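You operate a simulated robot arm through the tools that you are given. There is no shell and no other tool. Be economical: measure what you need, move in short steps, check, and stop when the job is done.

The job below is to be done with a simulated two-armed robot. You get a single attempt, and the scene is never put back.

JOB
Put the clamped tube back in the white stand; glass aside, light off.
Fine: hold the tube, it must not drop; it goes in the stand's free pocket; leave the clamp open.

The check looks at the end state, three seconds after you hand in, the way a careful person would. Anything else that was tipped, shoved, dropped, spilled or broken makes it a failure.

ROBOT AND FRAMES
Two 7-joint arms with two-finger parallel grippers on one trunk, on a base that drives. Base frame: it is fixed to the floor where the robot stands at the start and does not move with it; the origin is under the middle of the robot, x ahead of it, y to its left, z up; the surface under the hand at the start is at about z = 80. Readings come in cm, degrees, newtons and seconds.
The left shoulder is at the start at [7, 16.3, 119.5], the right one opposite. With the tool pointing down near the work surface each hand reaches from about 38 to 88 cm from the robot's upright axis, wherever it stands, measured 20 degrees to its own side. Places, roughly: black light switch [40, 0, 70]; clamp lever [40, -20, 90]; middle pocket of the white tube stand [60, -40, 80]; sliding glass [50, 0, 90]. Payload 3.43 kg a hand.
Tool frame (each hand has its own): the origin (TCP) lies between the finger pads and is the grasp point; the fingertips stand 3.4 cm ahead of it; z points along the fingers, y is the line along which they close. Largest opening 12.8 cm; finger width 2.4, thickness 1.2; the body of the gripper, 4.8 by 13 cm, starts 9.6 cm behind the TCP.
Orientation is that of the tool frame in the base frame, as a unit quaternion [x, y, z, w]. With the fingers straight down and closing along the base's y, the tool's x points along the base's -x, its y along +y and its z along -z.

CONTROLS
- The arms move only by the tool step_arm. It takes "left_steps", "right_steps" or both (then of equal length, played together; a hand with none holds still); each is one flat list of numbers, 7 for each row, row after row: the closure in counts, from 0 (fully open) to 255 (shut), then the shift along the tool's x, y, z in cm, then the turn, a rotation vector about the tool's x, y, z in degrees. In form: [jaw, x, y, z, ax, ay, az, jaw, x, y, z, ax, ay, az, ...]. A call has 1 to 10 rows; each row shifts and turns the commanded pose from where the row before left it, along the tool's axes as they then stand. Each row takes 0.2 s and may step no farther than 5 cm and 8.6 degrees from the row before; otherwise, or with a gripper value out of range, the whole call is refused. Where a pose cannot be reached the arm comes as near as it can. A force on the tool above 40 N (or 10 N above the force at the start of the call, whichever is more), or a blocked arm, ends the call early, and 0.2 s more pass. The fingers move at their own pace (about 15.3 cm/s each) and stop on an object; they squeeze with about 39 N. The grip force told is the motor's: it shows also when the fingers shut on nothing. Time passes only in rows, and 0.2 s behind the last, so rows that do not move let the fingers close. It gives the time, the measured TCP pose, the force on the tool (base axes), the opening and the grip force at its end, in the units of the frame above (readings bear some noise), with the torque about the TCP (base axes, N m) and any sound that the robot's microphone picked up, and new pictures: "show" is both (left out), scene, wrist or none (wrist: the cameras of the hands that moved).
- Cameras (640 x 400 px; columns grow to the right, rows downward): "scene" is now at [12.84, -1.14, 140.36]; the picture's right is [-0.16, -0.99, 0.00], its down [-0.73, 0.12, -0.68] and it looks along [0.67, -0.11, -0.74] (base axes); focal length 214 px, centre (320, 200). "left" rides on the left gripper at [7.6, 1.1, -16] in its tool frame; the picture's right is [-0.15, 0.99, 0.00], its down [-0.88, -0.13, -0.46] and it looks along [-0.45, -0.07, 0.89] (tool axes); focal length 234 px, centre (320, 200). "right" rides on the right gripper at [7.6, -1.1, -16] in its tool frame; the picture's right is [0.15, 0.99, 0.00], its down [-0.88, 0.13, -0.46] and it looks along [-0.45, 0.07, 0.89] (tool axes); focal length 234 px, centre (320, 200). There is no depth. A picture from a camera that has moved, and an enlarged one, comes with that camera's place and axes in the base frame and with its lens.
- raise_lower(by): slides the trunk up (or, below 0, down) by that many cm; the arms and the scene camera ride with it, the base frame stays. It gives what a move gives, with no picture.
- roll_base(legs): drives the robot by 1 to 6 legs, each [ahead, left, turn to the left] in cm, cm and degrees, along the robot's own axes; the way and the turn of a leg run together, so that a leg with both is an arc; at most 150 cm and 180 degrees a leg. The arms and the cameras ride along, it lands a little off, and it stops where it bumps. It gives what a move gives, and a new picture of the scene camera.
- turn_head(pan, tilt): turns the head with the scene camera to pan (to the left, within 86 degrees either way) and tilt (down, from -29 to 69), counted from straight ahead of the robot. It gives what a move gives, and a new picture of the scene camera.
- inspect(camera, box): a new picture of the part [left, top, right, bottom] of that camera's present view, enlarged. The clock stands still meanwhile.
- finish_job(): hands the job in; it is judged then, once.

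Go step by step. Nothing tells you exact positions but the pictures and the camera data: compare them with the known pose of the tool, close in by small moves and look again before you grip or let go. The budget is 120 turns and 260 pictures, counting those below and the enlarged ones. Unless the task says otherwise, let go and move clear before handing in, and close with one line.

The tools are called after "Call:" as name(argument=value, ...) on one line, values as JSON. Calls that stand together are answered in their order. step_arm: Moves the arms, as the interface text tells. Its arguments: {"type":"object","properties":{"left_steps":{"type":"array","items":{"type":"number"}},"right_steps":{"type":"array","items":{"type":"number"}},"show":{"type":"string","enum":["both","scene","wrist","none"]}},"required":[]} The other tools are called the same way: raise_lower (by) slides the trunk up or down; roll_base (legs) drives the base; turn_head (pan, tilt) turns the head that bears the scene camera; inspect (camera, box) takes an enlarged picture of a part of a camera's view; finish_job () hands the job in.

At the start:

```text
time_s: 0.0
left_position: [70.03, 16.25, 118.87]
left_tool_rot: [0.0, 1.0, 0.001, 0.001]
left_force: [-0.5, 1.4, 0.5]
left_wrist_torque: [0.03, 0.02, 0.0]
left_grip_width: 12.81
left_finger_force: 0.0
right_position: [50.33, -31.73, 122.09]
right_tool_rot: [0.001, 1.0, 0.0, 0.0]
right_force: [0.8, -0.8, -0.4]
right_wrist_torque: [0.03, -0.05, 0.0]
right_grip_width: 12.77
right_finger_force: 0.1
trunk travel left (down, up): [-67.5, 26.5]
robot x, y, heading: [-0.02, -0.28, 0.1]
head pan, tilt: [-9.2, 47.4]
```

scene: 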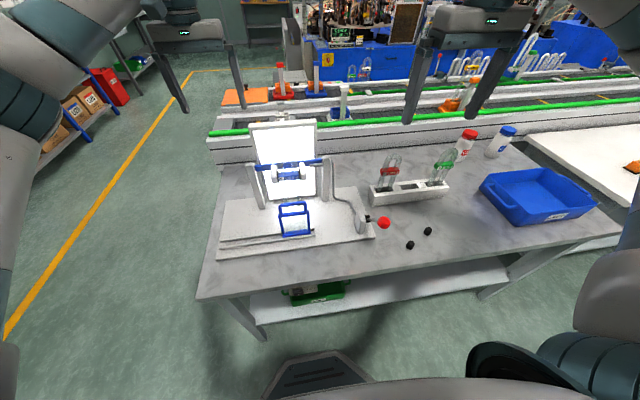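
right: 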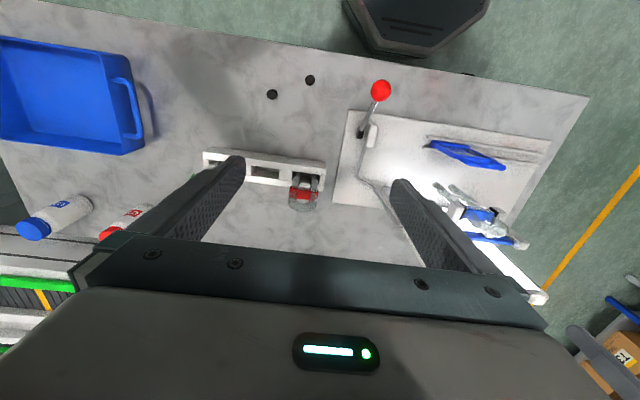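
left: 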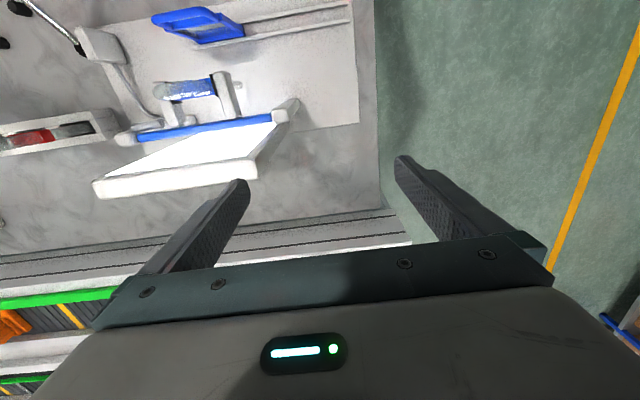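

The scene shows a fixture with a backlit panel, a horizontally clamped tube, a blue framed sliding glass, a lever with a red ball, black switches on the table and a white stand. I'll look closer.

Call:
inspect(camera="scene", box=[200, 110, 400, 260])

Call:
inspect(camera="scene", box=[340, 120, 500, 260])

Call:
inspect(camera="right", box=[200, 50, 560, 300])

Call:
inspect(camera="left", box=[0, 0, 380, 200])

```text
2.67 times, centred on (300, 185) of scene
camera zoom: at [12.84, -1.14, 140.36], right [-0.16, -0.99, 0.0], down [-0.73, 0.12, -0.68], along [0.67, -0.11, -0.74], focal length 572 px, centre (373, 240)
```

zoom: 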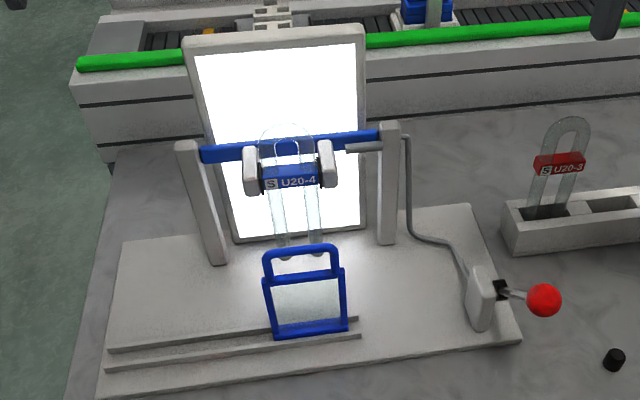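

```text
2.86 times, centred on (420, 190) of scene
camera zoom: at [12.84, -1.14, 140.36], right [-0.16, -0.99, 0.0], down [-0.73, 0.12, -0.68], along [0.67, -0.11, -0.74], focal length 613 px, centre (34, 229)
```

zoom: 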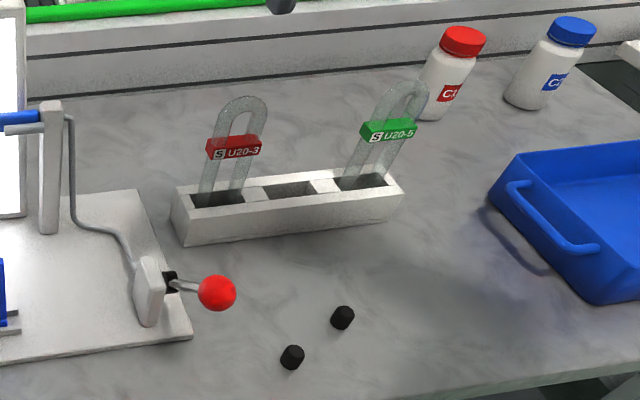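

```text
1.60 times, centred on (380, 175) of right
camera zoom: at [42.77, -32.88, 138.17], right [-0.15, 0.99, 0.0], down [0.88, 0.13, 0.46], along [0.45, 0.07, -0.89], focal length 375 px, centre (224, 240)
```

zoom: 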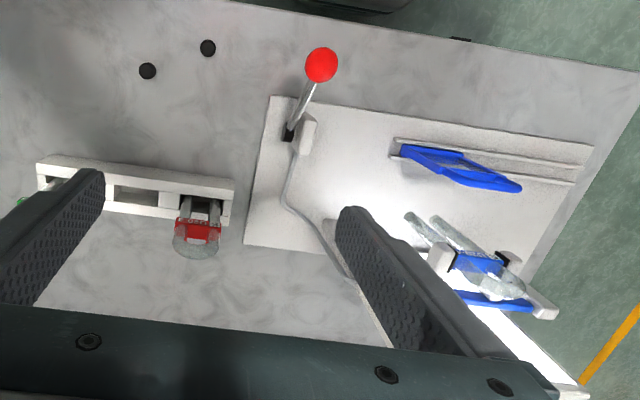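

```text
1.68 times, centred on (190, 100) of left
camera zoom: at [62.53, 17.28, 134.86], right [0.14, 0.99, 0.0], down [0.88, -0.13, 0.46], along [0.45, -0.07, -0.89], focal length 394 px, centre (539, 368)
```

zoom: 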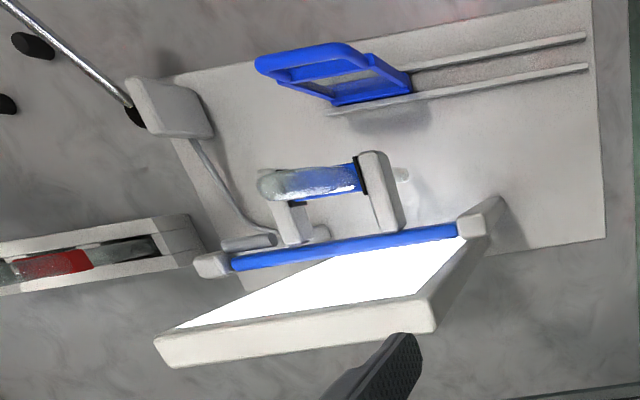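

The tube is a U-tube, bend up, label U20-4, at about (61, 0), with its top near z 105. The glass sits in rails in front of it, and the stand's middle pocket is at about (64, -43). Next I look for the light switch under the table edge and the clamp lever.

Call:
inspect(camera="scene", box=[240, 230, 380, 330])

Call:
inspect(camera="right", box=[350, 50, 510, 150])

Call:
inspect(camera="left", box=[0, 0, 160, 100])

```text
4.00 times, centred on (310, 280) of scene
camera zoom: at [12.84, -1.14, 140.36], right [-0.16, -0.99, 0.0], down [-0.73, 0.12, -0.68], along [0.67, -0.11, -0.74], focal length 858 px, centre (360, -120)
```

zoom: 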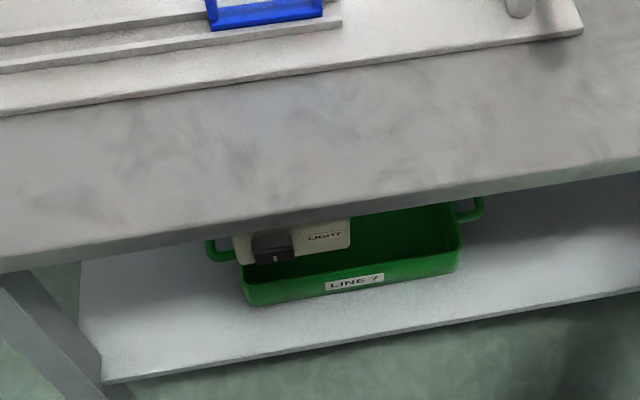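

```text
4.00 times, centred on (430, 100) of right
camera zoom: at [42.77, -32.88, 138.17], right [-0.15, 0.99, 0.0], down [0.88, 0.13, 0.46], along [0.45, 0.07, -0.89], focal length 937 px, centre (-120, 600)
```

zoom: 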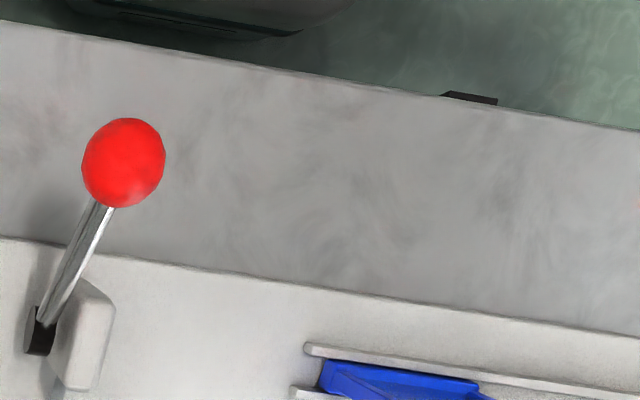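

```text
4.00 times, centred on (80, 50) of left
camera zoom: at [62.53, 17.28, 134.86], right [0.14, 0.99, 0.0], down [0.88, -0.13, 0.46], along [0.45, -0.07, -0.89], focal length 937 px, centre (1280, 800)
```

zoom: 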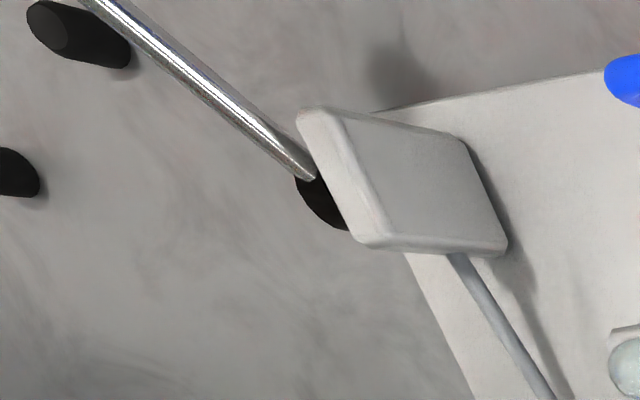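

The switch is a rocker on a box labelled LIGHT under the front table edge. The lever pivots at about (51, -23, 87), with its ball at (43, -22.6, 96). I back off to see the switch from the front.

Call:
roll_base(legs=[[-50, 0, 0]])

Call:
inspect(camera="scene", box=[270, 150, 370, 220])

```text
time_s: 2.9
left_position: [22.09, 15.64, 118.94]
left_tool_rot: [0.005, 1.0, -0.001, -0.001]
left_force: [-0.2, 0.0, 0.3]
left_wrist_torque: [0.01, 0.0, -0.02]
left_grip_width: 12.8
left_finger_force: 0.1
right_position: [1.71, -31.95, 122.2]
right_tool_rot: [0.005, 1.0, 0.001, -0.001]
right_force: [0.4, -0.3, -0.5]
right_wrist_torque: [0.01, -0.03, 0.0]
right_grip_width: 12.79
right_finger_force: 0.1
trunk travel left (down, up): [-67.5, 26.5]
robot x, y, heading: [-48.58, 0.53, -0.6]
head pan, tilt: [-9.2, 47.4]
camera scene: at [-35.48, -1.01, 140.36], right [-0.17, -0.99, 0.0], down [-0.73, 0.13, -0.68], along [0.67, -0.11, -0.74], focal length 214 px, centre (320, 200)
```

scene: 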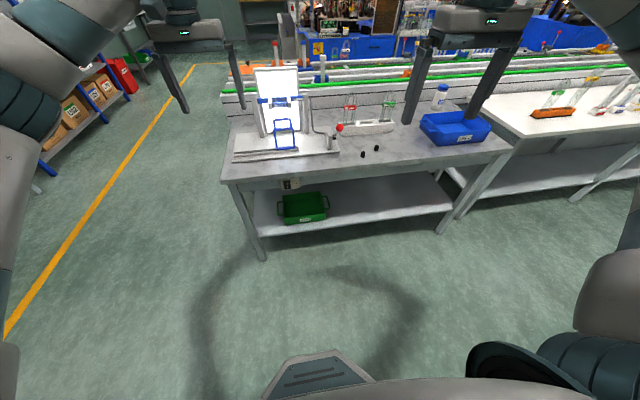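

```text
5.71 times, centred on (320, 185) of scene
camera zoom: at [-35.48, -1.01, 140.36], right [-0.17, -0.99, 0.0], down [-0.73, 0.13, -0.68], along [0.67, -0.11, -0.74], focal length 1226 px, centre (320, 286)
```

zoom: 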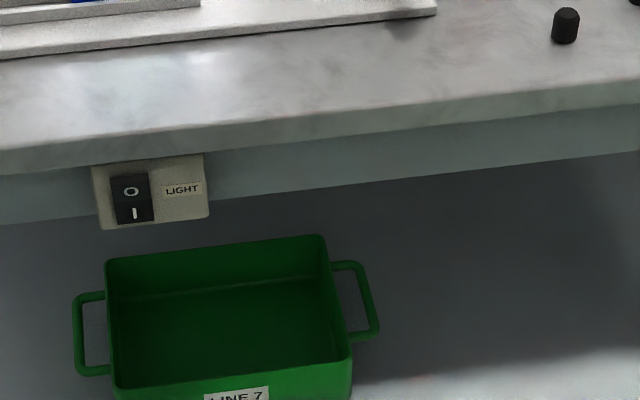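

The rocker is at about (36.7, 2, 74), with "I" (bottom) pressed, so I need to push the "O" half at z≈75 in the +x direction. I point the left hand forward with the jaws closed.

Call:
step_arm(left_steps=[255, 0, 0, 0, 0, -8.5, 0, 255, 0, 0, 0, 0, -8.5, 0, 255, 0, 0, 0, 0, -8.5, 0, 255, 0, 0, 0, 0, -8.5, 0, 255, 0, 0, 0, 0, -8.5, 0, 255, 0, 0, 0, 0, -8.5, 0, 255, 0, 0, 0, 0, -8.5, 0, 255, 0, 0, 0, 0, -8.5, 0, 255, 0, 0, 0, 0, -8.5, 0, 255, 0, 0, 0, 0, -8.5, 0], show="scene")

Call:
raise_lower(by=-30)

```text
time_s: 5.1
left_position: [21.79, 15.79, 118.83]
left_tool_rot: [0.003, 0.736, -0.004, 0.676]
left_force: [-0.6, 0.2, -0.6]
left_wrist_torque: [0.03, 0.04, -0.05]
left_grip_width: 0.03
left_finger_force: 33.3
right_position: [1.71, -32.06, 122.29]
right_tool_rot: [0.006, 1.0, 0.0, 0.0]
right_force: [0.5, 0.3, 0.1]
right_wrist_torque: [0.01, -0.01, -0.01]
right_grip_width: 12.78
right_finger_force: 0.0
trunk travel left (down, up): [-67.5, 26.5]
robot x, y, heading: [-48.33, 0.34, -0.4]
head pan, tilt: [-9.2, 47.4]
camera scene: at [-35.5, -0.97, 140.37], right [-0.17, -0.99, 0.0], down [-0.73, 0.12, -0.68], along [0.67, -0.12, -0.74], focal length 214 px, centre (320, 200)
```

scene: 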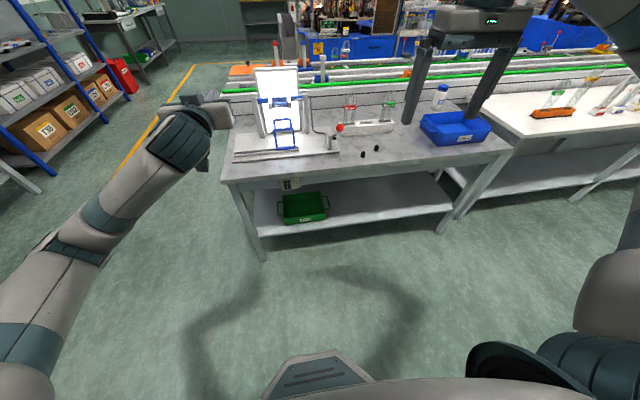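

```text
time_s: 8.1
left_position: [21.83, 15.74, 88.81]
left_tool_rot: [0.003, 0.737, -0.003, 0.676]
left_force: [-0.6, 0.3, -0.3]
left_wrist_torque: [0.01, -0.04, -0.02]
left_grip_width: 0.0
left_finger_force: 33.0
right_position: [1.67, -32.09, 92.21]
right_tool_rot: [0.006, 1.0, 0.0, 0.0]
right_force: [0.6, 0.1, 0.1]
right_wrist_torque: [0.04, 0.0, 0.0]
right_grip_width: 12.78
right_finger_force: 0.0
trunk travel left (down, up): [-37.5, 56.5]
robot x, y, heading: [-48.31, 0.16, -0.5]
head pan, tilt: [-9.2, 47.4]
```

Now I level the hand and bring it in front of the rocker.

Call:
step_arm(left_steps=[255, 0, 0, 0, 0, -5, 0, 255, 3.4, -3.4, 0, 0, 0, 0, 255, 3.4, -3.4, 0, 0, 0, 0, 255, 3.4, -3.4, 0, 0, 0, 0, 255, 3.4, -3.4, 0, 0, 0, 0, 255, 0, 0, 0, 0, 0, 0])

```text
time_s: 9.5
left_position: [21.78, 2.26, 75.39]
left_tool_rot: [0.003, 0.707, -0.003, 0.707]
left_force: [0.6, -0.1, 0.2]
left_wrist_torque: [-0.03, -0.01, 0.02]
left_grip_width: 0.0
left_finger_force: 33.0
right_position: [1.71, -32.06, 92.16]
right_tool_rot: [0.004, 1.0, 0.0, -0.001]
right_force: [-0.3, -0.6, -0.9]
right_wrist_torque: [-0.04, 0.03, -0.03]
right_grip_width: 12.81
right_finger_force: 0.0
trunk travel left (down, up): [-37.5, 56.5]
robot x, y, heading: [-48.54, 0.18, -0.7]
head pan, tilt: [-9.2, 47.4]
camera scene: at [-35.53, -0.99, 110.37], right [-0.17, -0.99, 0.0], down [-0.73, 0.12, -0.68], along [0.67, -0.11, -0.74], focal length 214 px, centre (320, 200)
camera left: at [5.93, 3.49, 67.84], right [0.01, 0.99, 0.15], down [-0.46, -0.13, 0.88], along [0.89, -0.07, 0.45], focal length 234 px, centre (320, 200)
```

scene: 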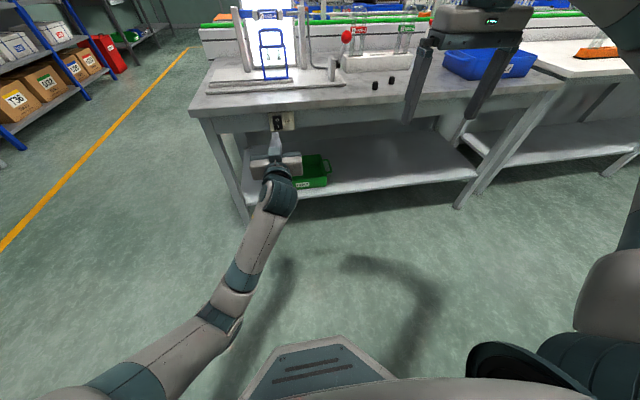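
left: 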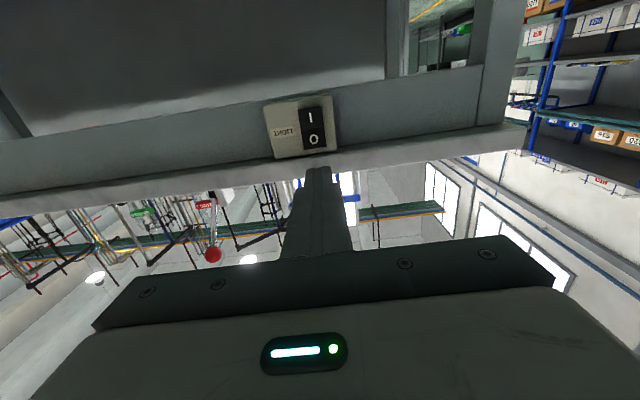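

Tip is aligned within a few millimetres; I adjust and advance until contact.

Call:
step_arm(left_steps=[255, 0.5, -0.5, 3, 0, 0, 0, 255, 0, 0, 3, 0, 0, 0, 255, 0, 0, 3, 0, 0, 0, 255, 0, 0, 0, 0, 0, 0], show="wrist")

Call:
inspect(camera="left", box=[240, 80, 400, 180])

```text
time_s: 10.5
left_position: [30.92, 1.59, 74.86]
left_tool_rot: [0.003, 0.707, -0.003, 0.707]
left_force: [0.1, 0.0, 0.2]
left_wrist_torque: [0.01, 0.03, -0.03]
left_grip_width: 0.0
left_finger_force: 33.0
right_position: [1.73, -32.13, 92.2]
right_tool_rot: [0.005, 1.0, 0.001, 0.0]
right_force: [0.3, -0.8, 0.1]
right_wrist_torque: [0.04, 0.03, 0.0]
right_grip_width: 12.79
right_finger_force: 0.0
trunk travel left (down, up): [-37.5, 56.5]
robot x, y, heading: [-48.64, 0.23, -0.3]
head pan, tilt: [-9.2, 47.4]
camera left: at [15.0, 2.82, 67.26], right [0.01, 0.99, 0.15], down [-0.46, -0.13, 0.88], along [0.89, -0.07, 0.45], focal length 234 px, centre (320, 200)
```

left: 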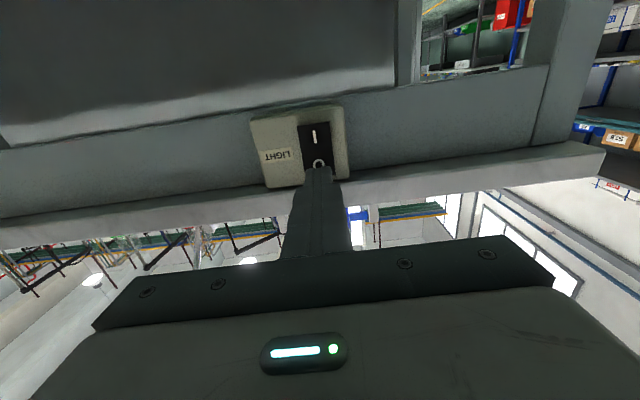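

```text
4.00 times, centred on (320, 130) of left
camera zoom: at [15.0, 2.82, 67.26], right [0.01, 0.99, 0.15], down [-0.46, -0.13, 0.88], along [0.89, -0.07, 0.45], focal length 937 px, centre (320, 480)
```

zoom: 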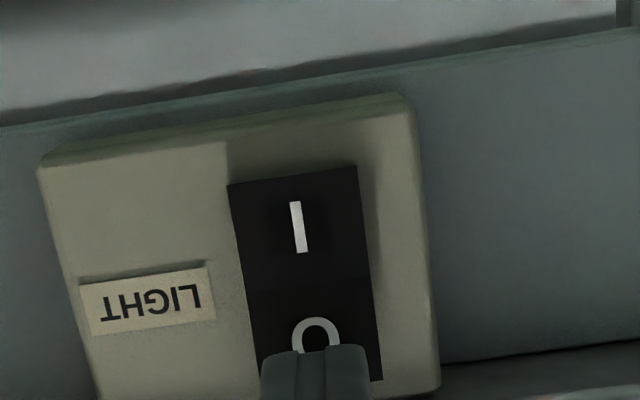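

Call:
step_arm(left_steps=[255, 0.3, 0, 1, 0, 0, 0, 255, 0, 0, 0.7, 0, 0, 0, 255, 0, 0, 0.5, 0, 0, 0, 255, 0, 0, 0.4, 0, 0, 0, 255, 0, 0, 0.4, 0, 0, 0, 255, 0, 0, 0.4, 0, 0, 0, 255, 0, 0, 0.3, 0, 0, 0, 255, 0, 0, 0.3, 0, 0, 0])

Call:
inspect(camera="left", box=[240, 80, 400, 180])

```text
time_s: 11.7
left_position: [33.23, 1.7, 74.4]
left_tool_rot: [0.004, 0.707, -0.004, 0.707]
left_force: [-16.7, 1.4, 3.7]
left_wrist_torque: [0.0, 0.15, 0.06]
left_grip_width: 0.01
left_finger_force: 33.2
right_position: [1.5, -31.93, 92.29]
right_tool_rot: [0.006, 1.0, 0.0, 0.001]
right_force: [0.5, 0.0, 0.5]
right_wrist_torque: [0.01, -0.02, -0.01]
right_grip_width: 12.78
right_finger_force: 0.1
trunk travel left (down, up): [-37.5, 56.5]
robot x, y, heading: [-48.23, 0.19, -0.7]
head pan, tilt: [-9.2, 47.4]
heard: click
stopped in row 6 (left hand): the force on the tool passed its limit at 49 N (the readings are from after the stop); the commanded pose is now the measured one
camera scene: at [-35.86, -0.98, 110.4], right [-0.17, -0.99, 0.0], down [-0.72, 0.12, -0.68], along [0.67, -0.11, -0.74], focal length 214 px, centre (320, 200)
camera left: at [17.33, 2.87, 66.83], right [0.01, 0.99, 0.15], down [-0.46, -0.13, 0.88], along [0.89, -0.07, 0.45], focal length 234 px, centre (320, 200)
```

scene: 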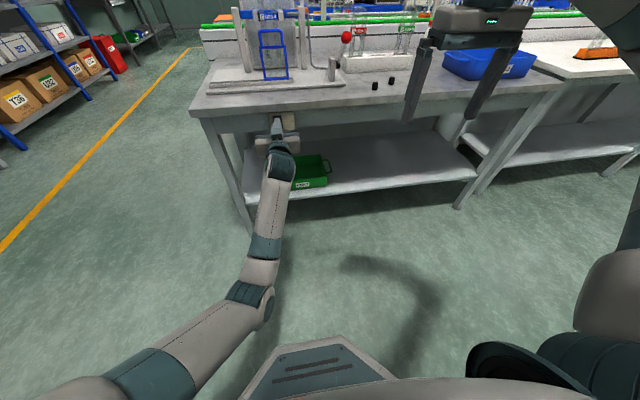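
left: 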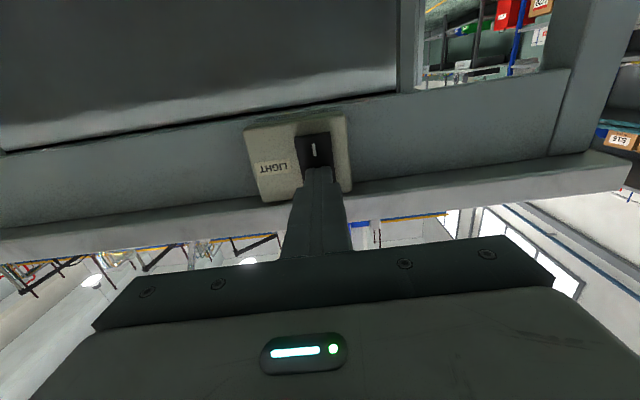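

```text
4.00 times, centred on (320, 130) of left
camera zoom: at [17.33, 2.87, 66.83], right [0.01, 0.99, 0.15], down [-0.46, -0.13, 0.88], along [0.89, -0.07, 0.45], focal length 937 px, centre (320, 480)
```

zoom: 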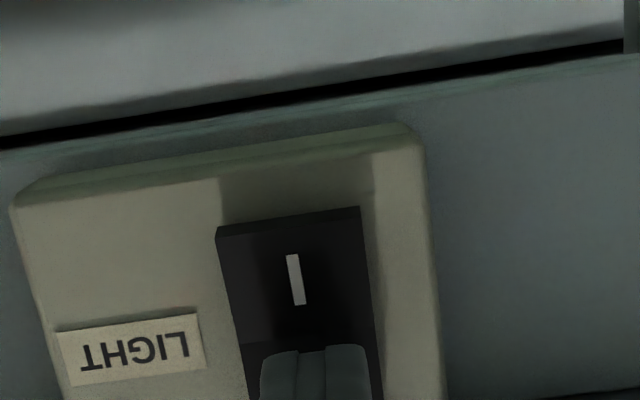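

It clicked and the panel went dark. I retract, raise the trunk, and turn the hand down again.

Call:
step_arm(left_steps=[255, 0, 0, -4, 0, 0, 0, 255, 0, 0, -4, 0, 0, 0, 255, 0, 0, -4, 0, 0, 0, 255, -4, 3, 0, 0, 0, 0, 255, -4, 3, 0, 0, 0, 0, 255, -4, 3, 0, 0, 0, 0], show="none")

Call:
raise_lower(by=32)

Call:
step_arm(left_steps=[255, 0, 0, 0, 0, 8.5, 0, 255, 0, 0, 0, 0, 8.5, 0, 255, 0, 0, 0, 0, 8.5, 0, 255, 0, 0, 0, 0, 8.5, 0, 255, 0, 0, 0, 0, 8.5, 0, 255, 0, 0, 0, 0, 8.5, 0, 255, 0, 0, 0, 0, 8.5, 0, 255, 0, 0, 0, 0, 8.5, 0, 255, 0, 0, 0, 0, 8.5, 0, 255, 0, 0, 0, 0, 8.5, 0], show="scene")

Call:
inspect(camera="scene", box=[230, 60, 390, 160])

```text
time_s: 12.5
left_position: [25.14, 6.93, 84.15]
left_tool_rot: [0.022, 0.64, 0.061, 0.766]
left_force: [-0.2, -1.0, -0.5]
left_wrist_torque: [-0.01, -0.03, -0.01]
left_grip_width: 0.0
left_finger_force: 32.7
right_position: [1.63, -31.99, 92.1]
right_tool_rot: [0.005, 1.0, 0.0, 0.0]
right_force: [0.8, -0.1, -0.3]
right_wrist_torque: [-0.01, 0.02, 0.0]
right_grip_width: 12.82
right_finger_force: 0.2
trunk travel left (down, up): [-37.5, 56.5]
robot x, y, heading: [-48.67, 0.14, -0.5]
head pan, tilt: [-9.2, 47.4]
stopped in row 4 (left hand): the arm was blocked; the commanded pose is now the measured one
```

```text
time_s: 15.7
left_position: [25.17, 6.92, 116.07]
left_tool_rot: [0.024, 0.64, 0.06, 0.765]
left_force: [0.0, -0.9, -0.3]
left_wrist_torque: [0.02, 0.0, -0.01]
left_grip_width: 0.0
left_finger_force: 33.3
right_position: [1.6, -32.1, 124.24]
right_tool_rot: [0.005, 1.0, 0.0, 0.0]
right_force: [-0.2, 0.3, 0.0]
right_wrist_torque: [-0.01, 0.04, 0.0]
right_grip_width: 12.83
right_finger_force: 0.1
trunk travel left (down, up): [-69.5, 24.5]
robot x, y, heading: [-48.3, 0.71, -0.9]
head pan, tilt: [-9.2, 47.4]
```

```text
time_s: 17.9
left_position: [31.76, 7.06, 113.82]
left_tool_rot: [-0.022, 0.989, 0.057, 0.131]
left_force: [0.4, -0.4, -0.5]
left_wrist_torque: [-0.01, 0.04, 0.01]
left_grip_width: 0.0
left_finger_force: 32.9
left hand out of reach, approached as far as the arm can: row 7, 8, 9, 10
right_position: [1.65, -32.02, 124.0]
right_tool_rot: [0.005, 1.0, 0.0, 0.0]
right_force: [0.1, 0.0, -0.2]
right_wrist_torque: [0.0, 0.03, -0.01]
right_grip_width: 12.81
right_finger_force: 0.0
trunk travel left (down, up): [-69.5, 24.5]
robot x, y, heading: [-48.6, 0.12, -0.4]
head pan, tilt: [-9.2, 47.4]
camera scene: at [-35.59, -1.03, 142.36], right [-0.17, -0.99, 0.0], down [-0.73, 0.12, -0.68], along [0.67, -0.11, -0.74], focal length 214 px, centre (320, 200)
```

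scene: 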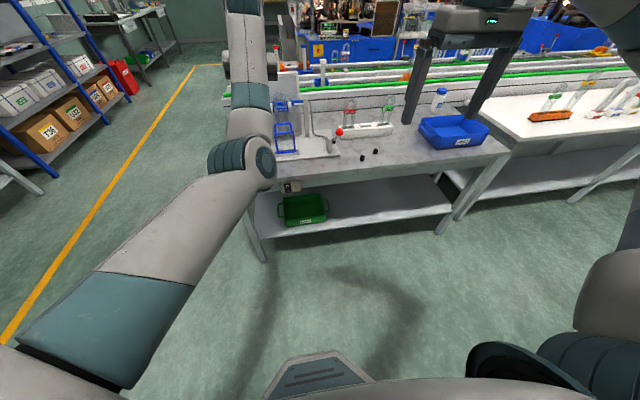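

```text
4.00 times, centred on (310, 110) of scene
camera zoom: at [-35.59, -1.03, 142.36], right [-0.17, -0.99, 0.0], down [-0.73, 0.12, -0.68], along [0.67, -0.11, -0.74], focal length 858 px, centre (360, 560)
```

zoom: 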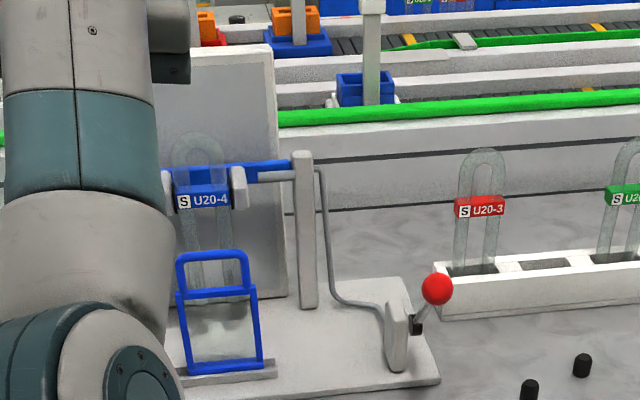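

The light is off. The left arm has ended in an awkward posture, so I move it back toward its original relative place before straightening.

Call:
step_arm(left_steps=[255, 2.5, 2.2, -1.2, 0, 0, 0, 255, 2.5, 2.2, -1.2, 0, 0, 0, 255, 2.5, 2.2, -1.2, 0, 0, 0, 255, 2.5, 2.2, -1.2, 0, 0, 0, 255, 0, 0, 0, 0, 0, 0], show="scene")

```text
time_s: 19.1
left_position: [30.91, 16.31, 115.52]
left_tool_rot: [-0.023, 0.989, 0.059, 0.133]
left_force: [0.1, 0.2, 0.0]
left_wrist_torque: [0.03, 0.04, 0.02]
left_grip_width: 0.0
left_finger_force: 32.7
left hand out of reach, approached as far as the arm can: row 1, 2, 3, 4
right_position: [1.69, -32.0, 124.18]
right_tool_rot: [0.005, 1.0, 0.0, 0.001]
right_force: [0.7, -0.5, -0.2]
right_wrist_torque: [0.01, 0.01, 0.0]
right_grip_width: 12.79
right_finger_force: 0.1
trunk travel left (down, up): [-69.5, 24.5]
robot x, y, heading: [-48.58, 0.49, -0.7]
head pan, tilt: [-9.2, 47.4]
camera scene: at [-35.56, -1.06, 142.36], right [-0.17, -0.99, 0.0], down [-0.73, 0.13, -0.68], along [0.67, -0.11, -0.74], focal length 214 px, centre (320, 200)
```

scene: 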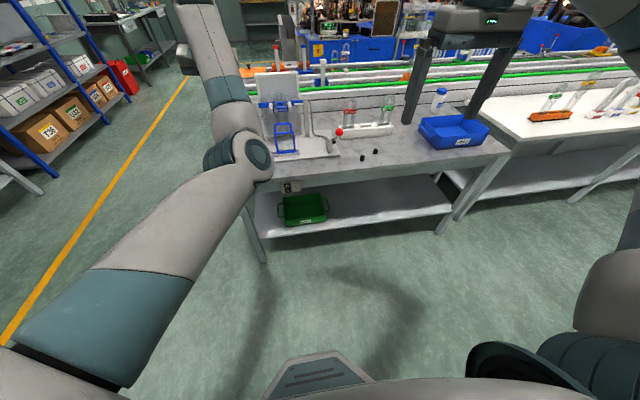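

The elbow flipped low. I undo it by turning the hand forward again and looking.

Call:
step_arm(left_steps=[255, 0, 0, 0, 0, -8.5, 0, 255, 0, 0, 0, 0, -8.5, 0, 255, 0, 0, 0, 0, -8.5, 0, 255, 0, 0, 0, 0, -8.5, 0, 255, 0, 0, 0, 0, -8.5, 0, 255, 0, 0, 0, 0, -8.5, 0, 255, 0, 0, 0, 0, -8.5, 0, 255, 0, 0, 0, 0, -8.5, 0, 255, 0, 0, 0, 0, -5, 0], show="scene")

```text
time_s: 21.1
left_position: [31.01, 16.54, 115.75]
left_tool_rot: [0.017, 0.714, 0.061, 0.697]
left_force: [0.6, 0.1, -0.8]
left_wrist_torque: [0.05, -0.01, 0.0]
left_grip_width: 0.0
left_finger_force: 32.7
right_position: [1.58, -32.05, 124.16]
right_tool_rot: [0.005, 1.0, 0.0, 0.001]
right_force: [0.4, 0.0, -0.1]
right_wrist_torque: [0.0, 0.02, -0.01]
right_grip_width: 12.82
right_finger_force: 0.1
trunk travel left (down, up): [-69.5, 24.5]
robot x, y, heading: [-48.47, 0.17, -0.5]
head pan, tilt: [-9.2, 47.4]
camera scene: at [-35.58, -1.0, 142.37], right [-0.17, -0.99, 0.0], down [-0.73, 0.12, -0.68], along [0.67, -0.11, -0.74], focal length 214 px, centre (320, 200)
```

scene: 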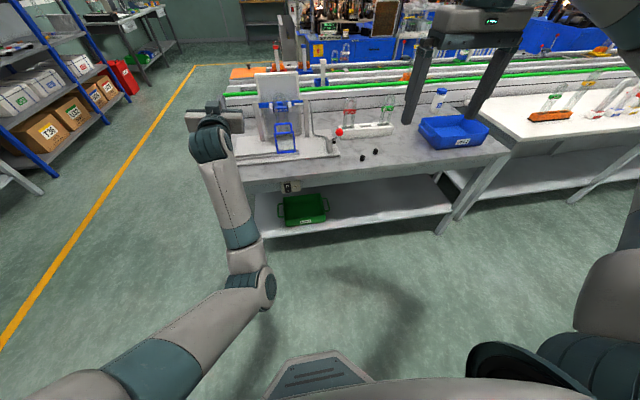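

The elbow now hangs low and inward. I'll swing the whole arm through a loop (left, then up, then forward) well clear of everything, so the elbow ends up outward again.

Call:
step_arm(left_steps=[255, 0, 4.9, -0.2, -3.9, 0, 0, 255, 0, 4.9, -0.2, -3.9, 0, 0, 255, 0, 4.9, -0.2, -3.9, 0, 0, 255, 0, 4.9, -0.2, -3.9, 0, 0, 255, 0, 4.9, -0.2, -3.9, 0, 0, 255, 0, 4.9, -0.2, -3.9, 0, 0, 255, 0, 4.9, -0.2, -3.9, 0, 0, 255, 0, 4.9, -0.2, -3.9, 0, 0, 255, 0, 4.9, -0.2, -3.9, 0, 0, 255, 0, 4.9, -0.2, -3.9, 0, 0], show="none")

Call:
step_arm(left_steps=[255, 0, 4.9, -0.2, -3.9, 0, 0, 255, 0, 4.9, -0.2, -3.9, 0, 0, 255, 0, 4.9, -0.2, -3.9, 0, 0, 255, 0, 4.9, -0.2, -3.9, 0, 0, 255, 0, 4.9, -0.2, -3.9, 0, 0, 255, 0, 4.9, -0.2, -3.9, 0, 0, 255, 0, 4.9, -0.2, -3.9, 0, 0], show="none")

Call:
turn_head(pan=45, tilt=20)

```text
time_s: 23.3
left_position: [12.41, 60.76, 120.89]
left_tool_rot: [-0.217, 0.655, 0.295, 0.66]
left_force: [-0.4, 1.1, 0.0]
left_wrist_torque: [0.07, -0.02, 0.0]
left_grip_width: 0.0
left_finger_force: 33.4
right_position: [1.5, -31.9, 124.2]
right_tool_rot: [0.005, 1.0, 0.0, 0.0]
right_force: [-0.1, -0.9, 0.4]
right_wrist_torque: [-0.01, -0.01, 0.02]
right_grip_width: 12.83
right_finger_force: 0.0
trunk travel left (down, up): [-69.5, 24.5]
robot x, y, heading: [-48.49, 0.28, -0.4]
head pan, tilt: [-9.2, 47.4]
```

```text
time_s: 24.9
left_position: [-16.7, 78.93, 123.78]
left_tool_rot: [-0.367, 0.567, 0.442, 0.591]
left_force: [-0.5, -0.6, 1.1]
left_wrist_torque: [-0.01, 0.02, -0.03]
left_grip_width: 0.0
left_finger_force: 32.9
right_position: [1.56, -31.93, 124.26]
right_tool_rot: [0.005, 1.0, 0.0, 0.0]
right_force: [0.2, -0.4, 0.1]
right_wrist_torque: [0.0, -0.01, 0.04]
right_grip_width: 12.77
right_finger_force: 0.1
trunk travel left (down, up): [-69.5, 24.5]
robot x, y, heading: [-48.23, 0.08, -0.9]
head pan, tilt: [-9.2, 47.4]
```

```text
time_s: 26.1
left_position: [-16.54, 78.75, 123.85]
left_tool_rot: [-0.366, 0.567, 0.442, 0.59]
left_force: [-0.2, 0.0, 0.0]
left_wrist_torque: [0.01, -0.03, 0.02]
left_grip_width: 0.0
left_finger_force: 32.6
right_position: [1.66, -31.99, 124.19]
right_tool_rot: [0.005, 1.0, 0.0, 0.0]
right_force: [-0.5, 0.2, 0.2]
right_wrist_torque: [-0.03, 0.0, 0.0]
right_grip_width: 12.81
right_finger_force: 0.0
trunk travel left (down, up): [-69.5, 24.5]
robot x, y, heading: [-48.52, 0.31, -0.8]
head pan, tilt: [45.0, 20.0]
camera scene: at [-36.73, 6.85, 146.57], right [0.7, -0.71, 0.0], down [-0.24, -0.24, -0.94], along [0.67, 0.66, -0.34], focal length 214 px, centre (320, 200)
```

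scene: 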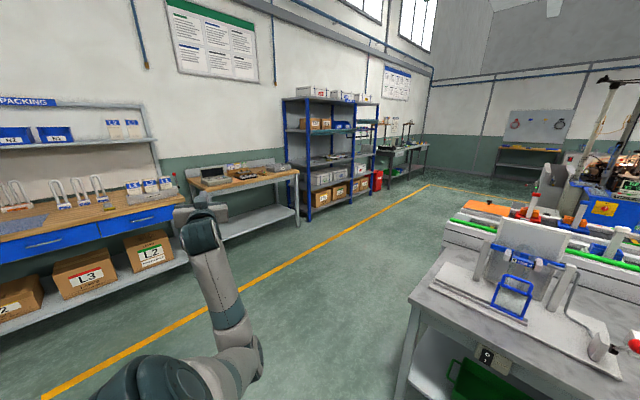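

Call:
step_arm(left_steps=[255, -4.6, 0, -0.2, 0, -3.9, 0, 255, -4.6, 0, -0.2, 0, -3.9, 0, 255, -4.6, 0, -0.2, 0, -3.9, 0, 255, -4.6, 0, -0.2, 0, -3.9, 0, 255, -4.6, 0, -0.2, 0, -3.9, 0, 255, -4.6, 0, -0.2, 0, -3.9, 0, 255, -4.6, 0, -0.2, 0, -3.9, 0, 255, -4.6, 0, -0.2, 0, -3.9, 0, 255, -4.6, 0, -0.2, 0, -3.9, 0, 255, -4.6, 0, -0.2, 0, -3.9, 0], show="scene")

```text
time_s: 28.3
left_position: [-20.57, 60.11, 164.67]
left_tool_rot: [-0.199, 0.336, 0.54, 0.746]
left_force: [0.9, -0.3, 0.6]
left_wrist_torque: [-0.02, -0.01, 0.01]
left_grip_width: 0.0
left_finger_force: 33.1
right_position: [1.73, -32.15, 124.18]
right_tool_rot: [0.005, 1.0, 0.001, -0.001]
right_force: [-0.5, -0.6, -0.1]
right_wrist_torque: [0.01, -0.03, -0.01]
right_grip_width: 12.81
right_finger_force: 0.0
trunk travel left (down, up): [-69.5, 24.5]
robot x, y, heading: [-48.2, 0.32, -0.8]
head pan, tilt: [45.0, 20.0]
camera scene: at [-36.8, 6.72, 146.58], right [0.7, -0.71, 0.0], down [-0.24, -0.24, -0.94], along [0.67, 0.66, -0.34], focal length 214 px, centre (320, 200)
```

scene: 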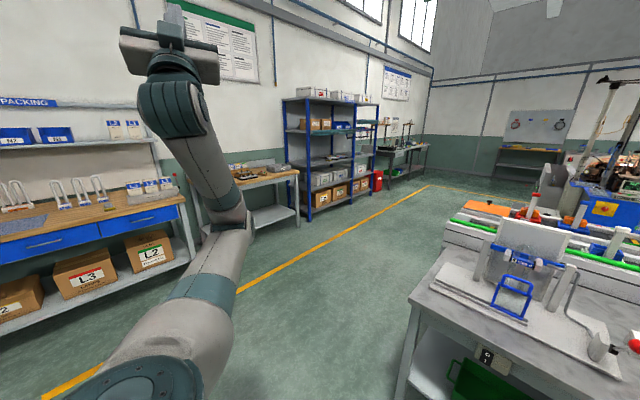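

Call:
step_arm(left_steps=[255, -4.6, 0, -0.2, 0, -3.9, 0, 255, -4.6, 0, -0.2, 0, -3.9, 0, 255, -4.6, 0, -0.2, 0, -3.9, 0, 255, -4.6, 0, -0.2, 0, -3.9, 0, 255, -4.6, 0, -0.2, 0, -3.9, 0, 255, -4.6, 0, -0.2, 0, -3.9, 0, 255, -4.6, 0, -0.2, 0, -3.9, 0], show="none")

Call:
step_arm(left_steps=[255, 0, -4.6, -0.2, 3.9, 0, 0, 255, 0, -4.6, -0.2, 3.9, 0, 0, 255, 0, -4.6, -0.2, 3.9, 0, 0, 255, 0, -4.6, -0.2, 3.9, 0, 0, 255, 0, -4.6, -0.2, 3.9, 0, 0, 255, 0, -4.6, -0.2, 3.9, 0, 0, 255, 0, -4.6, -0.2, 3.9, 0, 0, 255, 0, -4.6, -0.2, 3.9, 0, 0, 255, 0, -4.6, -0.2, 3.9, 0, 0, 255, 0, -4.6, -0.2, 3.9, 0, 0], show="scene")

```text
time_s: 29.9
left_position: [-28.57, 33.87, 181.1]
left_tool_rot: [-0.064, 0.151, 0.571, 0.804]
left_force: [-0.1, 0.5, -0.3]
left_wrist_torque: [-0.06, 0.0, 0.01]
left_grip_width: 0.0
left_finger_force: 33.1
right_position: [1.6, -32.23, 124.13]
right_tool_rot: [0.006, 1.0, 0.001, 0.0]
right_force: [0.5, -0.6, -0.1]
right_wrist_torque: [0.04, -0.03, 0.02]
right_grip_width: 12.81
right_finger_force: 0.1
trunk travel left (down, up): [-69.5, 24.5]
robot x, y, heading: [-48.15, 0.2, -0.8]
head pan, tilt: [45.0, 20.0]
```

```text
time_s: 32.1
left_position: [8.53, 15.65, 163.69]
left_tool_rot: [0.208, 0.334, 0.487, 0.78]
left_force: [0.3, 0.1, 0.5]
left_wrist_torque: [-0.04, 0.03, -0.01]
left_grip_width: 0.01
left_finger_force: 33.5
right_position: [1.84, -32.17, 124.09]
right_tool_rot: [0.005, 1.0, 0.001, -0.001]
right_force: [0.3, -0.3, -0.5]
right_wrist_torque: [0.0, 0.01, -0.01]
right_grip_width: 12.78
right_finger_force: 0.1
trunk travel left (down, up): [-69.5, 24.5]
robot x, y, heading: [-48.42, 0.37, -1.1]
head pan, tilt: [45.0, 20.0]
camera scene: at [-36.63, 6.81, 146.57], right [0.7, -0.71, 0.0], down [-0.25, -0.24, -0.94], along [0.67, 0.66, -0.34], focal length 214 px, centre (320, 200)
```

scene: 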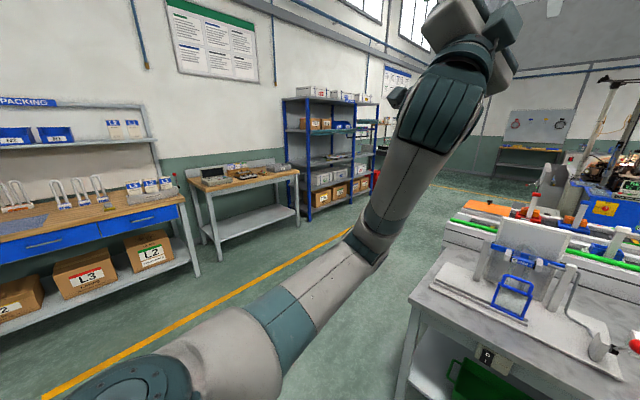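

Call:
step_arm(left_steps=[255, 1.93, -3.95, -0.15, 3.5, 1.72, 0, 255, 1.93, -3.95, -0.15, 3.5, 1.72, 0, 255, 1.93, -3.95, -0.15, 3.5, 1.72, 0, 255, 1.93, -3.95, -0.15, 3.5, 1.72, 0, 255, 1.93, -3.95, -0.15, 3.5, 1.72, 0, 255, 1.93, -3.95, -0.15, 3.5, 1.72, 0, 255, 1.93, -3.95, -0.15, 3.5, 1.72, 0, 255, 1.93, -3.95, -0.15, 3.5, 1.72, 0, 255, 1.93, -3.95, -0.15, 3.5, 1.72, 0, 255, 0, 0, 0, 3.5, 1.72, 0], show="scene")

```text
time_s: 34.3
left_position: [26.02, 15.47, 128.99]
left_tool_rot: [0.358, 0.576, 0.39, 0.624]
left_force: [0.3, 0.0, 0.4]
left_wrist_torque: [0.0, 0.0, 0.01]
left_grip_width: 0.02
left_finger_force: 32.8
right_position: [1.66, -32.15, 124.19]
right_tool_rot: [0.005, 1.0, 0.0, 0.0]
right_force: [-0.3, -0.8, -0.6]
right_wrist_torque: [0.04, -0.02, -0.02]
right_grip_width: 12.82
right_finger_force: 0.0
trunk travel left (down, up): [-69.5, 24.5]
robot x, y, heading: [-48.15, 0.52, -0.6]
head pan, tilt: [45.0, 20.0]
camera scene: at [-36.78, 6.8, 146.58], right [0.7, -0.71, 0.0], down [-0.24, -0.24, -0.94], along [0.67, 0.66, -0.34], focal length 214 px, centre (320, 200)
```

scene: 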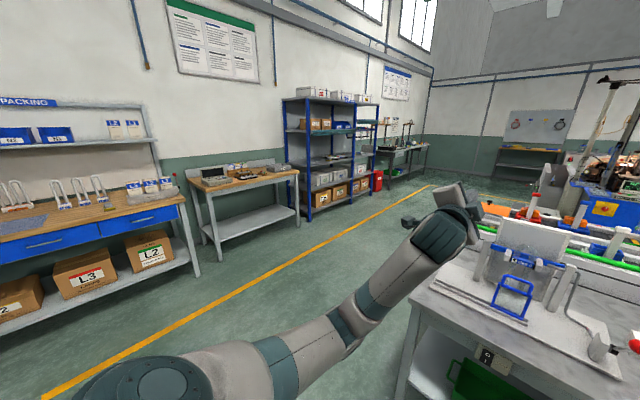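

The elbow is outward now. I roll the hand back to its normal roll.

Call:
step_arm(left_steps=[255, 0, 0, 0, 0, 0, -8, 255, 0, 0, 0, 0, 0, -8, 255, 0, 0, 0, 0, 0, -8, 255, 0, 0, 0, 0, 0, -8, 255, 0, 0, 0, 0, 0, -8, 255, 0, 0, 0, 0, 0, -8, 255, 0, 0, 0, 0, 0, -8, 255, 0, 0, 0, 0, 0, -8], show="scene")

```text
time_s: 36.1
left_position: [26.14, 15.26, 128.96]
left_tool_rot: [-0.002, 0.678, -0.001, 0.735]
left_force: [-0.5, -0.7, 0.1]
left_wrist_torque: [0.01, 0.02, 0.01]
left_grip_width: 0.02
left_finger_force: 33.2
right_position: [1.64, -32.08, 124.18]
right_tool_rot: [0.005, 1.0, 0.0, 0.0]
right_force: [0.1, -0.8, -0.1]
right_wrist_torque: [0.04, 0.01, 0.01]
right_grip_width: 12.82
right_finger_force: 0.1
trunk travel left (down, up): [-69.5, 24.5]
robot x, y, heading: [-48.71, 0.34, -0.7]
head pan, tilt: [45.0, 20.0]
camera scene: at [-36.76, 6.79, 146.58], right [0.7, -0.71, 0.0], down [-0.24, -0.24, -0.94], along [0.67, 0.66, -0.34], focal length 214 px, centre (320, 200)
```

scene: 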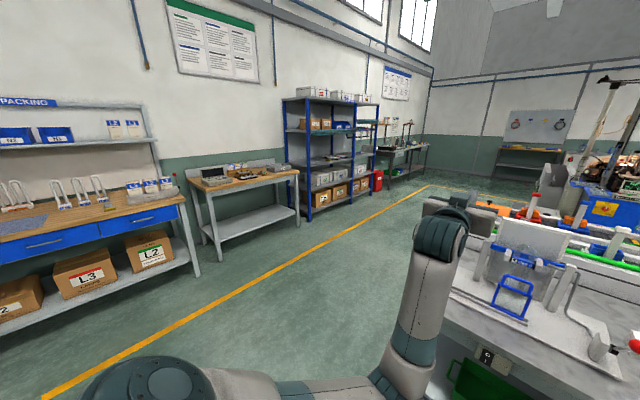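

The roll swung the elbow back, so I undo it. Instead I'll pitch the hand down first and then yaw it about the vertical.

Call:
step_arm(left_steps=[255, 0, 0, 0, 0, 0, 8, 255, 0, 0, 0, 0, 0, 8, 255, 0, 0, 0, 0, 0, 8, 255, 0, 0, 0, 0, 0, 8, 255, 0, 0, 0, 0, 0, 8, 255, 0, 0, 0, 0, 0, 8, 255, 0, 0, 0, 0, 0, 8, 255, 0, 0, 0, 0, 0, 8], show="none")

Call:
step_arm(left_steps=[255, 0, 0, 0, 7.64, 3.74, 0, 255, 0, 0, 0, 7.64, 3.74, 0, 255, 0, 0, 0, 7.64, 3.74, 0, 255, 0, 0, 0, 7.64, 3.74, 0, 255, 0, 0, 0, 7.64, 3.74, 0, 255, 0, 0, 0, 7.64, 3.74, 0, 255, 0, 0, 0, 7.64, 3.74, 0, 255, 0, 0, 0, 7.64, 3.74, 0, 255, 0, 0, 0, 7.64, 3.74, 0, 255, 0, 0, 0, 7.64, 3.74, 0], show="scene")

```text
time_s: 37.9
left_position: [25.86, 15.33, 128.68]
left_tool_rot: [0.359, 0.575, 0.389, 0.624]
left_force: [1.0, 0.2, -0.2]
left_wrist_torque: [0.02, 0.03, -0.01]
left_grip_width: 0.0
left_finger_force: 33.6
right_position: [1.7, -31.99, 124.3]
right_tool_rot: [0.006, 1.0, 0.0, 0.0]
right_force: [0.1, 0.1, 0.0]
right_wrist_torque: [-0.01, 0.0, -0.03]
right_grip_width: 12.8
right_finger_force: 0.1
trunk travel left (down, up): [-69.5, 24.5]
robot x, y, heading: [-48.5, -0.27, -0.6]
head pan, tilt: [45.0, 20.0]
```

```text
time_s: 40.1
left_position: [26.01, 15.22, 128.78]
left_tool_rot: [0.527, 0.846, 0.045, 0.071]
left_force: [-0.3, -0.2, 0.2]
left_wrist_torque: [0.01, 0.0, 0.01]
left_grip_width: 0.0
left_finger_force: 33.3
right_position: [1.65, -32.07, 123.98]
right_tool_rot: [0.005, 1.0, 0.0, 0.0]
right_force: [-0.4, -0.3, -0.2]
right_wrist_torque: [0.04, 0.0, 0.01]
right_grip_width: 12.81
right_finger_force: 0.1
trunk travel left (down, up): [-69.5, 24.5]
robot x, y, heading: [-48.55, 0.23, -0.8]
head pan, tilt: [45.0, 20.0]
camera scene: at [-36.73, 6.73, 146.57], right [0.7, -0.71, 0.0], down [-0.24, -0.24, -0.94], along [0.67, 0.66, -0.34], focal length 214 px, centre (320, 200)
```

scene: 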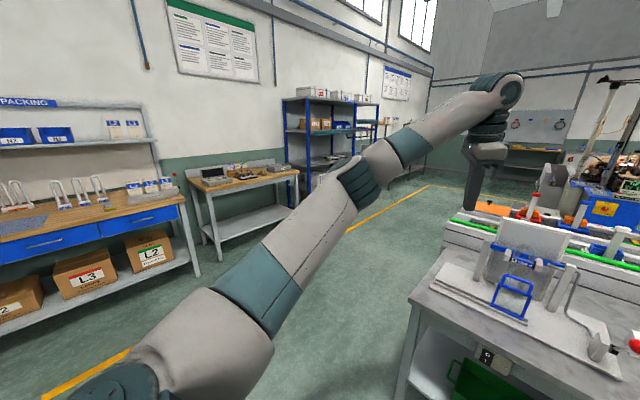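

Good: the elbow is now up and outward with the hand pointing down. I finish the yaw.

Call:
step_arm(left_steps=[255, 0, 0, 0, 7.64, 3.74, 0, 255, 0, 0, 0, 0, 0, -8, 255, 0, 0, 0, 0, 0, -8, 255, 0, 0, 0, 0, 0, -8, 255, 0, 0, 0, 0, 0, -8, 255, 0, 0, 0, 0, 0, -8, 255, 0, 0, 0, 0, 0, -8, 255, 0, 0, 0, 0, 0, -8, 255, 0, 0, 0, 0, 0, -8], show="scene")

```text
time_s: 42.1
left_position: [25.86, 15.44, 128.88]
left_tool_rot: [-0.003, 1.0, -0.001, 0.009]
left_force: [0.6, -0.8, -0.3]
left_wrist_torque: [-0.01, 0.03, 0.0]
left_grip_width: 0.01
left_finger_force: 33.4
right_position: [1.73, -32.02, 124.36]
right_tool_rot: [0.005, 1.0, 0.0, 0.0]
right_force: [0.3, -0.3, 0.4]
right_wrist_torque: [0.0, 0.0, 0.01]
right_grip_width: 12.79
right_finger_force: 0.1
trunk travel left (down, up): [-69.5, 24.5]
robot x, y, heading: [-48.48, 0.25, -0.3]
head pan, tilt: [45.0, 20.0]
camera scene: at [-36.73, 6.85, 146.57], right [0.7, -0.71, 0.0], down [-0.24, -0.24, -0.94], along [0.67, 0.66, -0.34], focal length 214 px, centre (320, 200)
```

scene: 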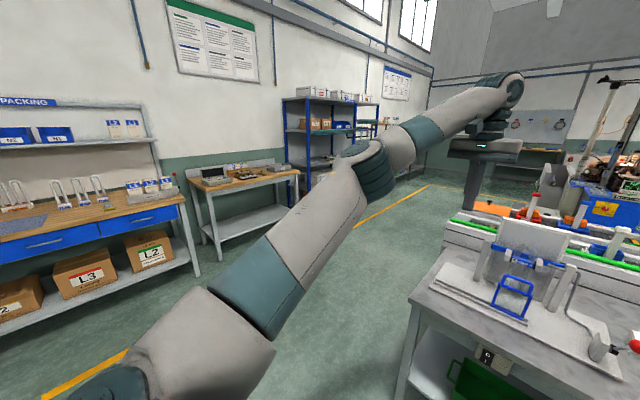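

The left arm is back in a good posture. I drive forward to the table again with the head facing the fixture.

Call:
turn_head(pan=-9, tilt=47)

Call:
roll_base(legs=[[46, 0, 0.5]])

```text
time_s: 43.3
left_position: [25.85, 15.38, 128.82]
left_tool_rot: [-0.001, 1.0, -0.001, 0.011]
left_force: [0.1, 0.1, 0.9]
left_wrist_torque: [0.02, -0.08, 0.03]
left_grip_width: 0.0
left_finger_force: 32.6
right_position: [1.62, -31.95, 124.23]
right_tool_rot: [0.005, 1.0, 0.0, 0.0]
right_force: [0.3, -0.1, 0.6]
right_wrist_torque: [0.01, 0.05, 0.0]
right_grip_width: 12.81
right_finger_force: 0.1
trunk travel left (down, up): [-69.5, 24.5]
robot x, y, heading: [-48.63, -0.08, -0.7]
head pan, tilt: [-9.0, 47.0]
camera scene: at [-35.53, -0.98, 142.43], right [-0.17, -0.99, 0.0], down [-0.72, 0.12, -0.68], along [0.67, -0.11, -0.73], focal length 214 px, centre (320, 200)
```

scene: 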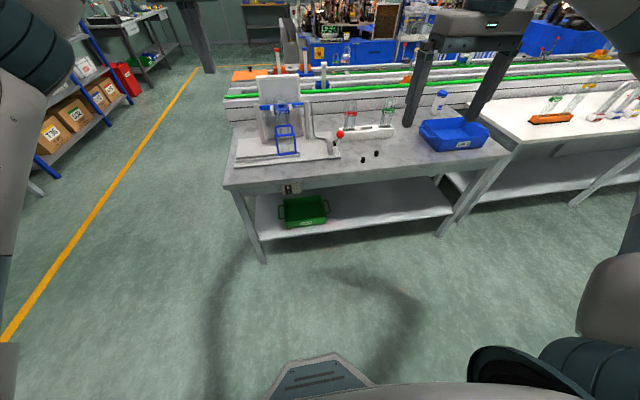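

```text
time_s: 46.1
left_position: [71.66, 15.1, 128.96]
left_tool_rot: [-0.003, 1.0, -0.001, 0.011]
left_force: [0.2, -0.3, -0.5]
left_wrist_torque: [0.0, 0.02, 0.0]
left_grip_width: 0.01
left_finger_force: 32.6
right_position: [47.59, -32.21, 124.24]
right_tool_rot: [0.004, 1.0, 0.0, 0.0]
right_force: [-0.2, 0.4, -0.4]
right_wrist_torque: [-0.01, 0.01, -0.04]
right_grip_width: 12.82
right_finger_force: 0.0
trunk travel left (down, up): [-69.5, 24.5]
robot x, y, heading: [-2.36, -0.39, -0.5]
head pan, tilt: [-9.0, 47.0]
camera scene: at [10.37, -1.38, 142.44], right [-0.16, -0.99, 0.0], down [-0.72, 0.12, -0.68], along [0.67, -0.11, -0.73], focal length 214 px, centre (320, 200)
```

scene: 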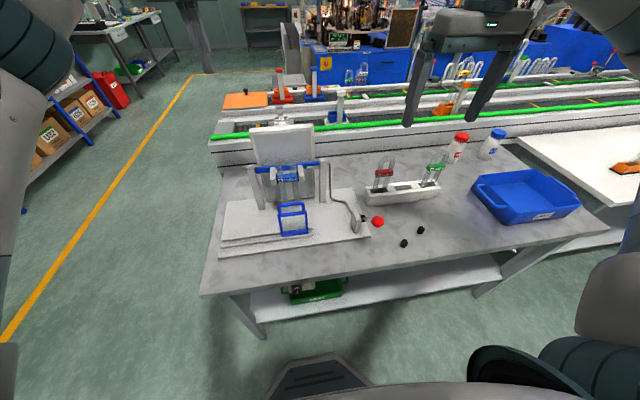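

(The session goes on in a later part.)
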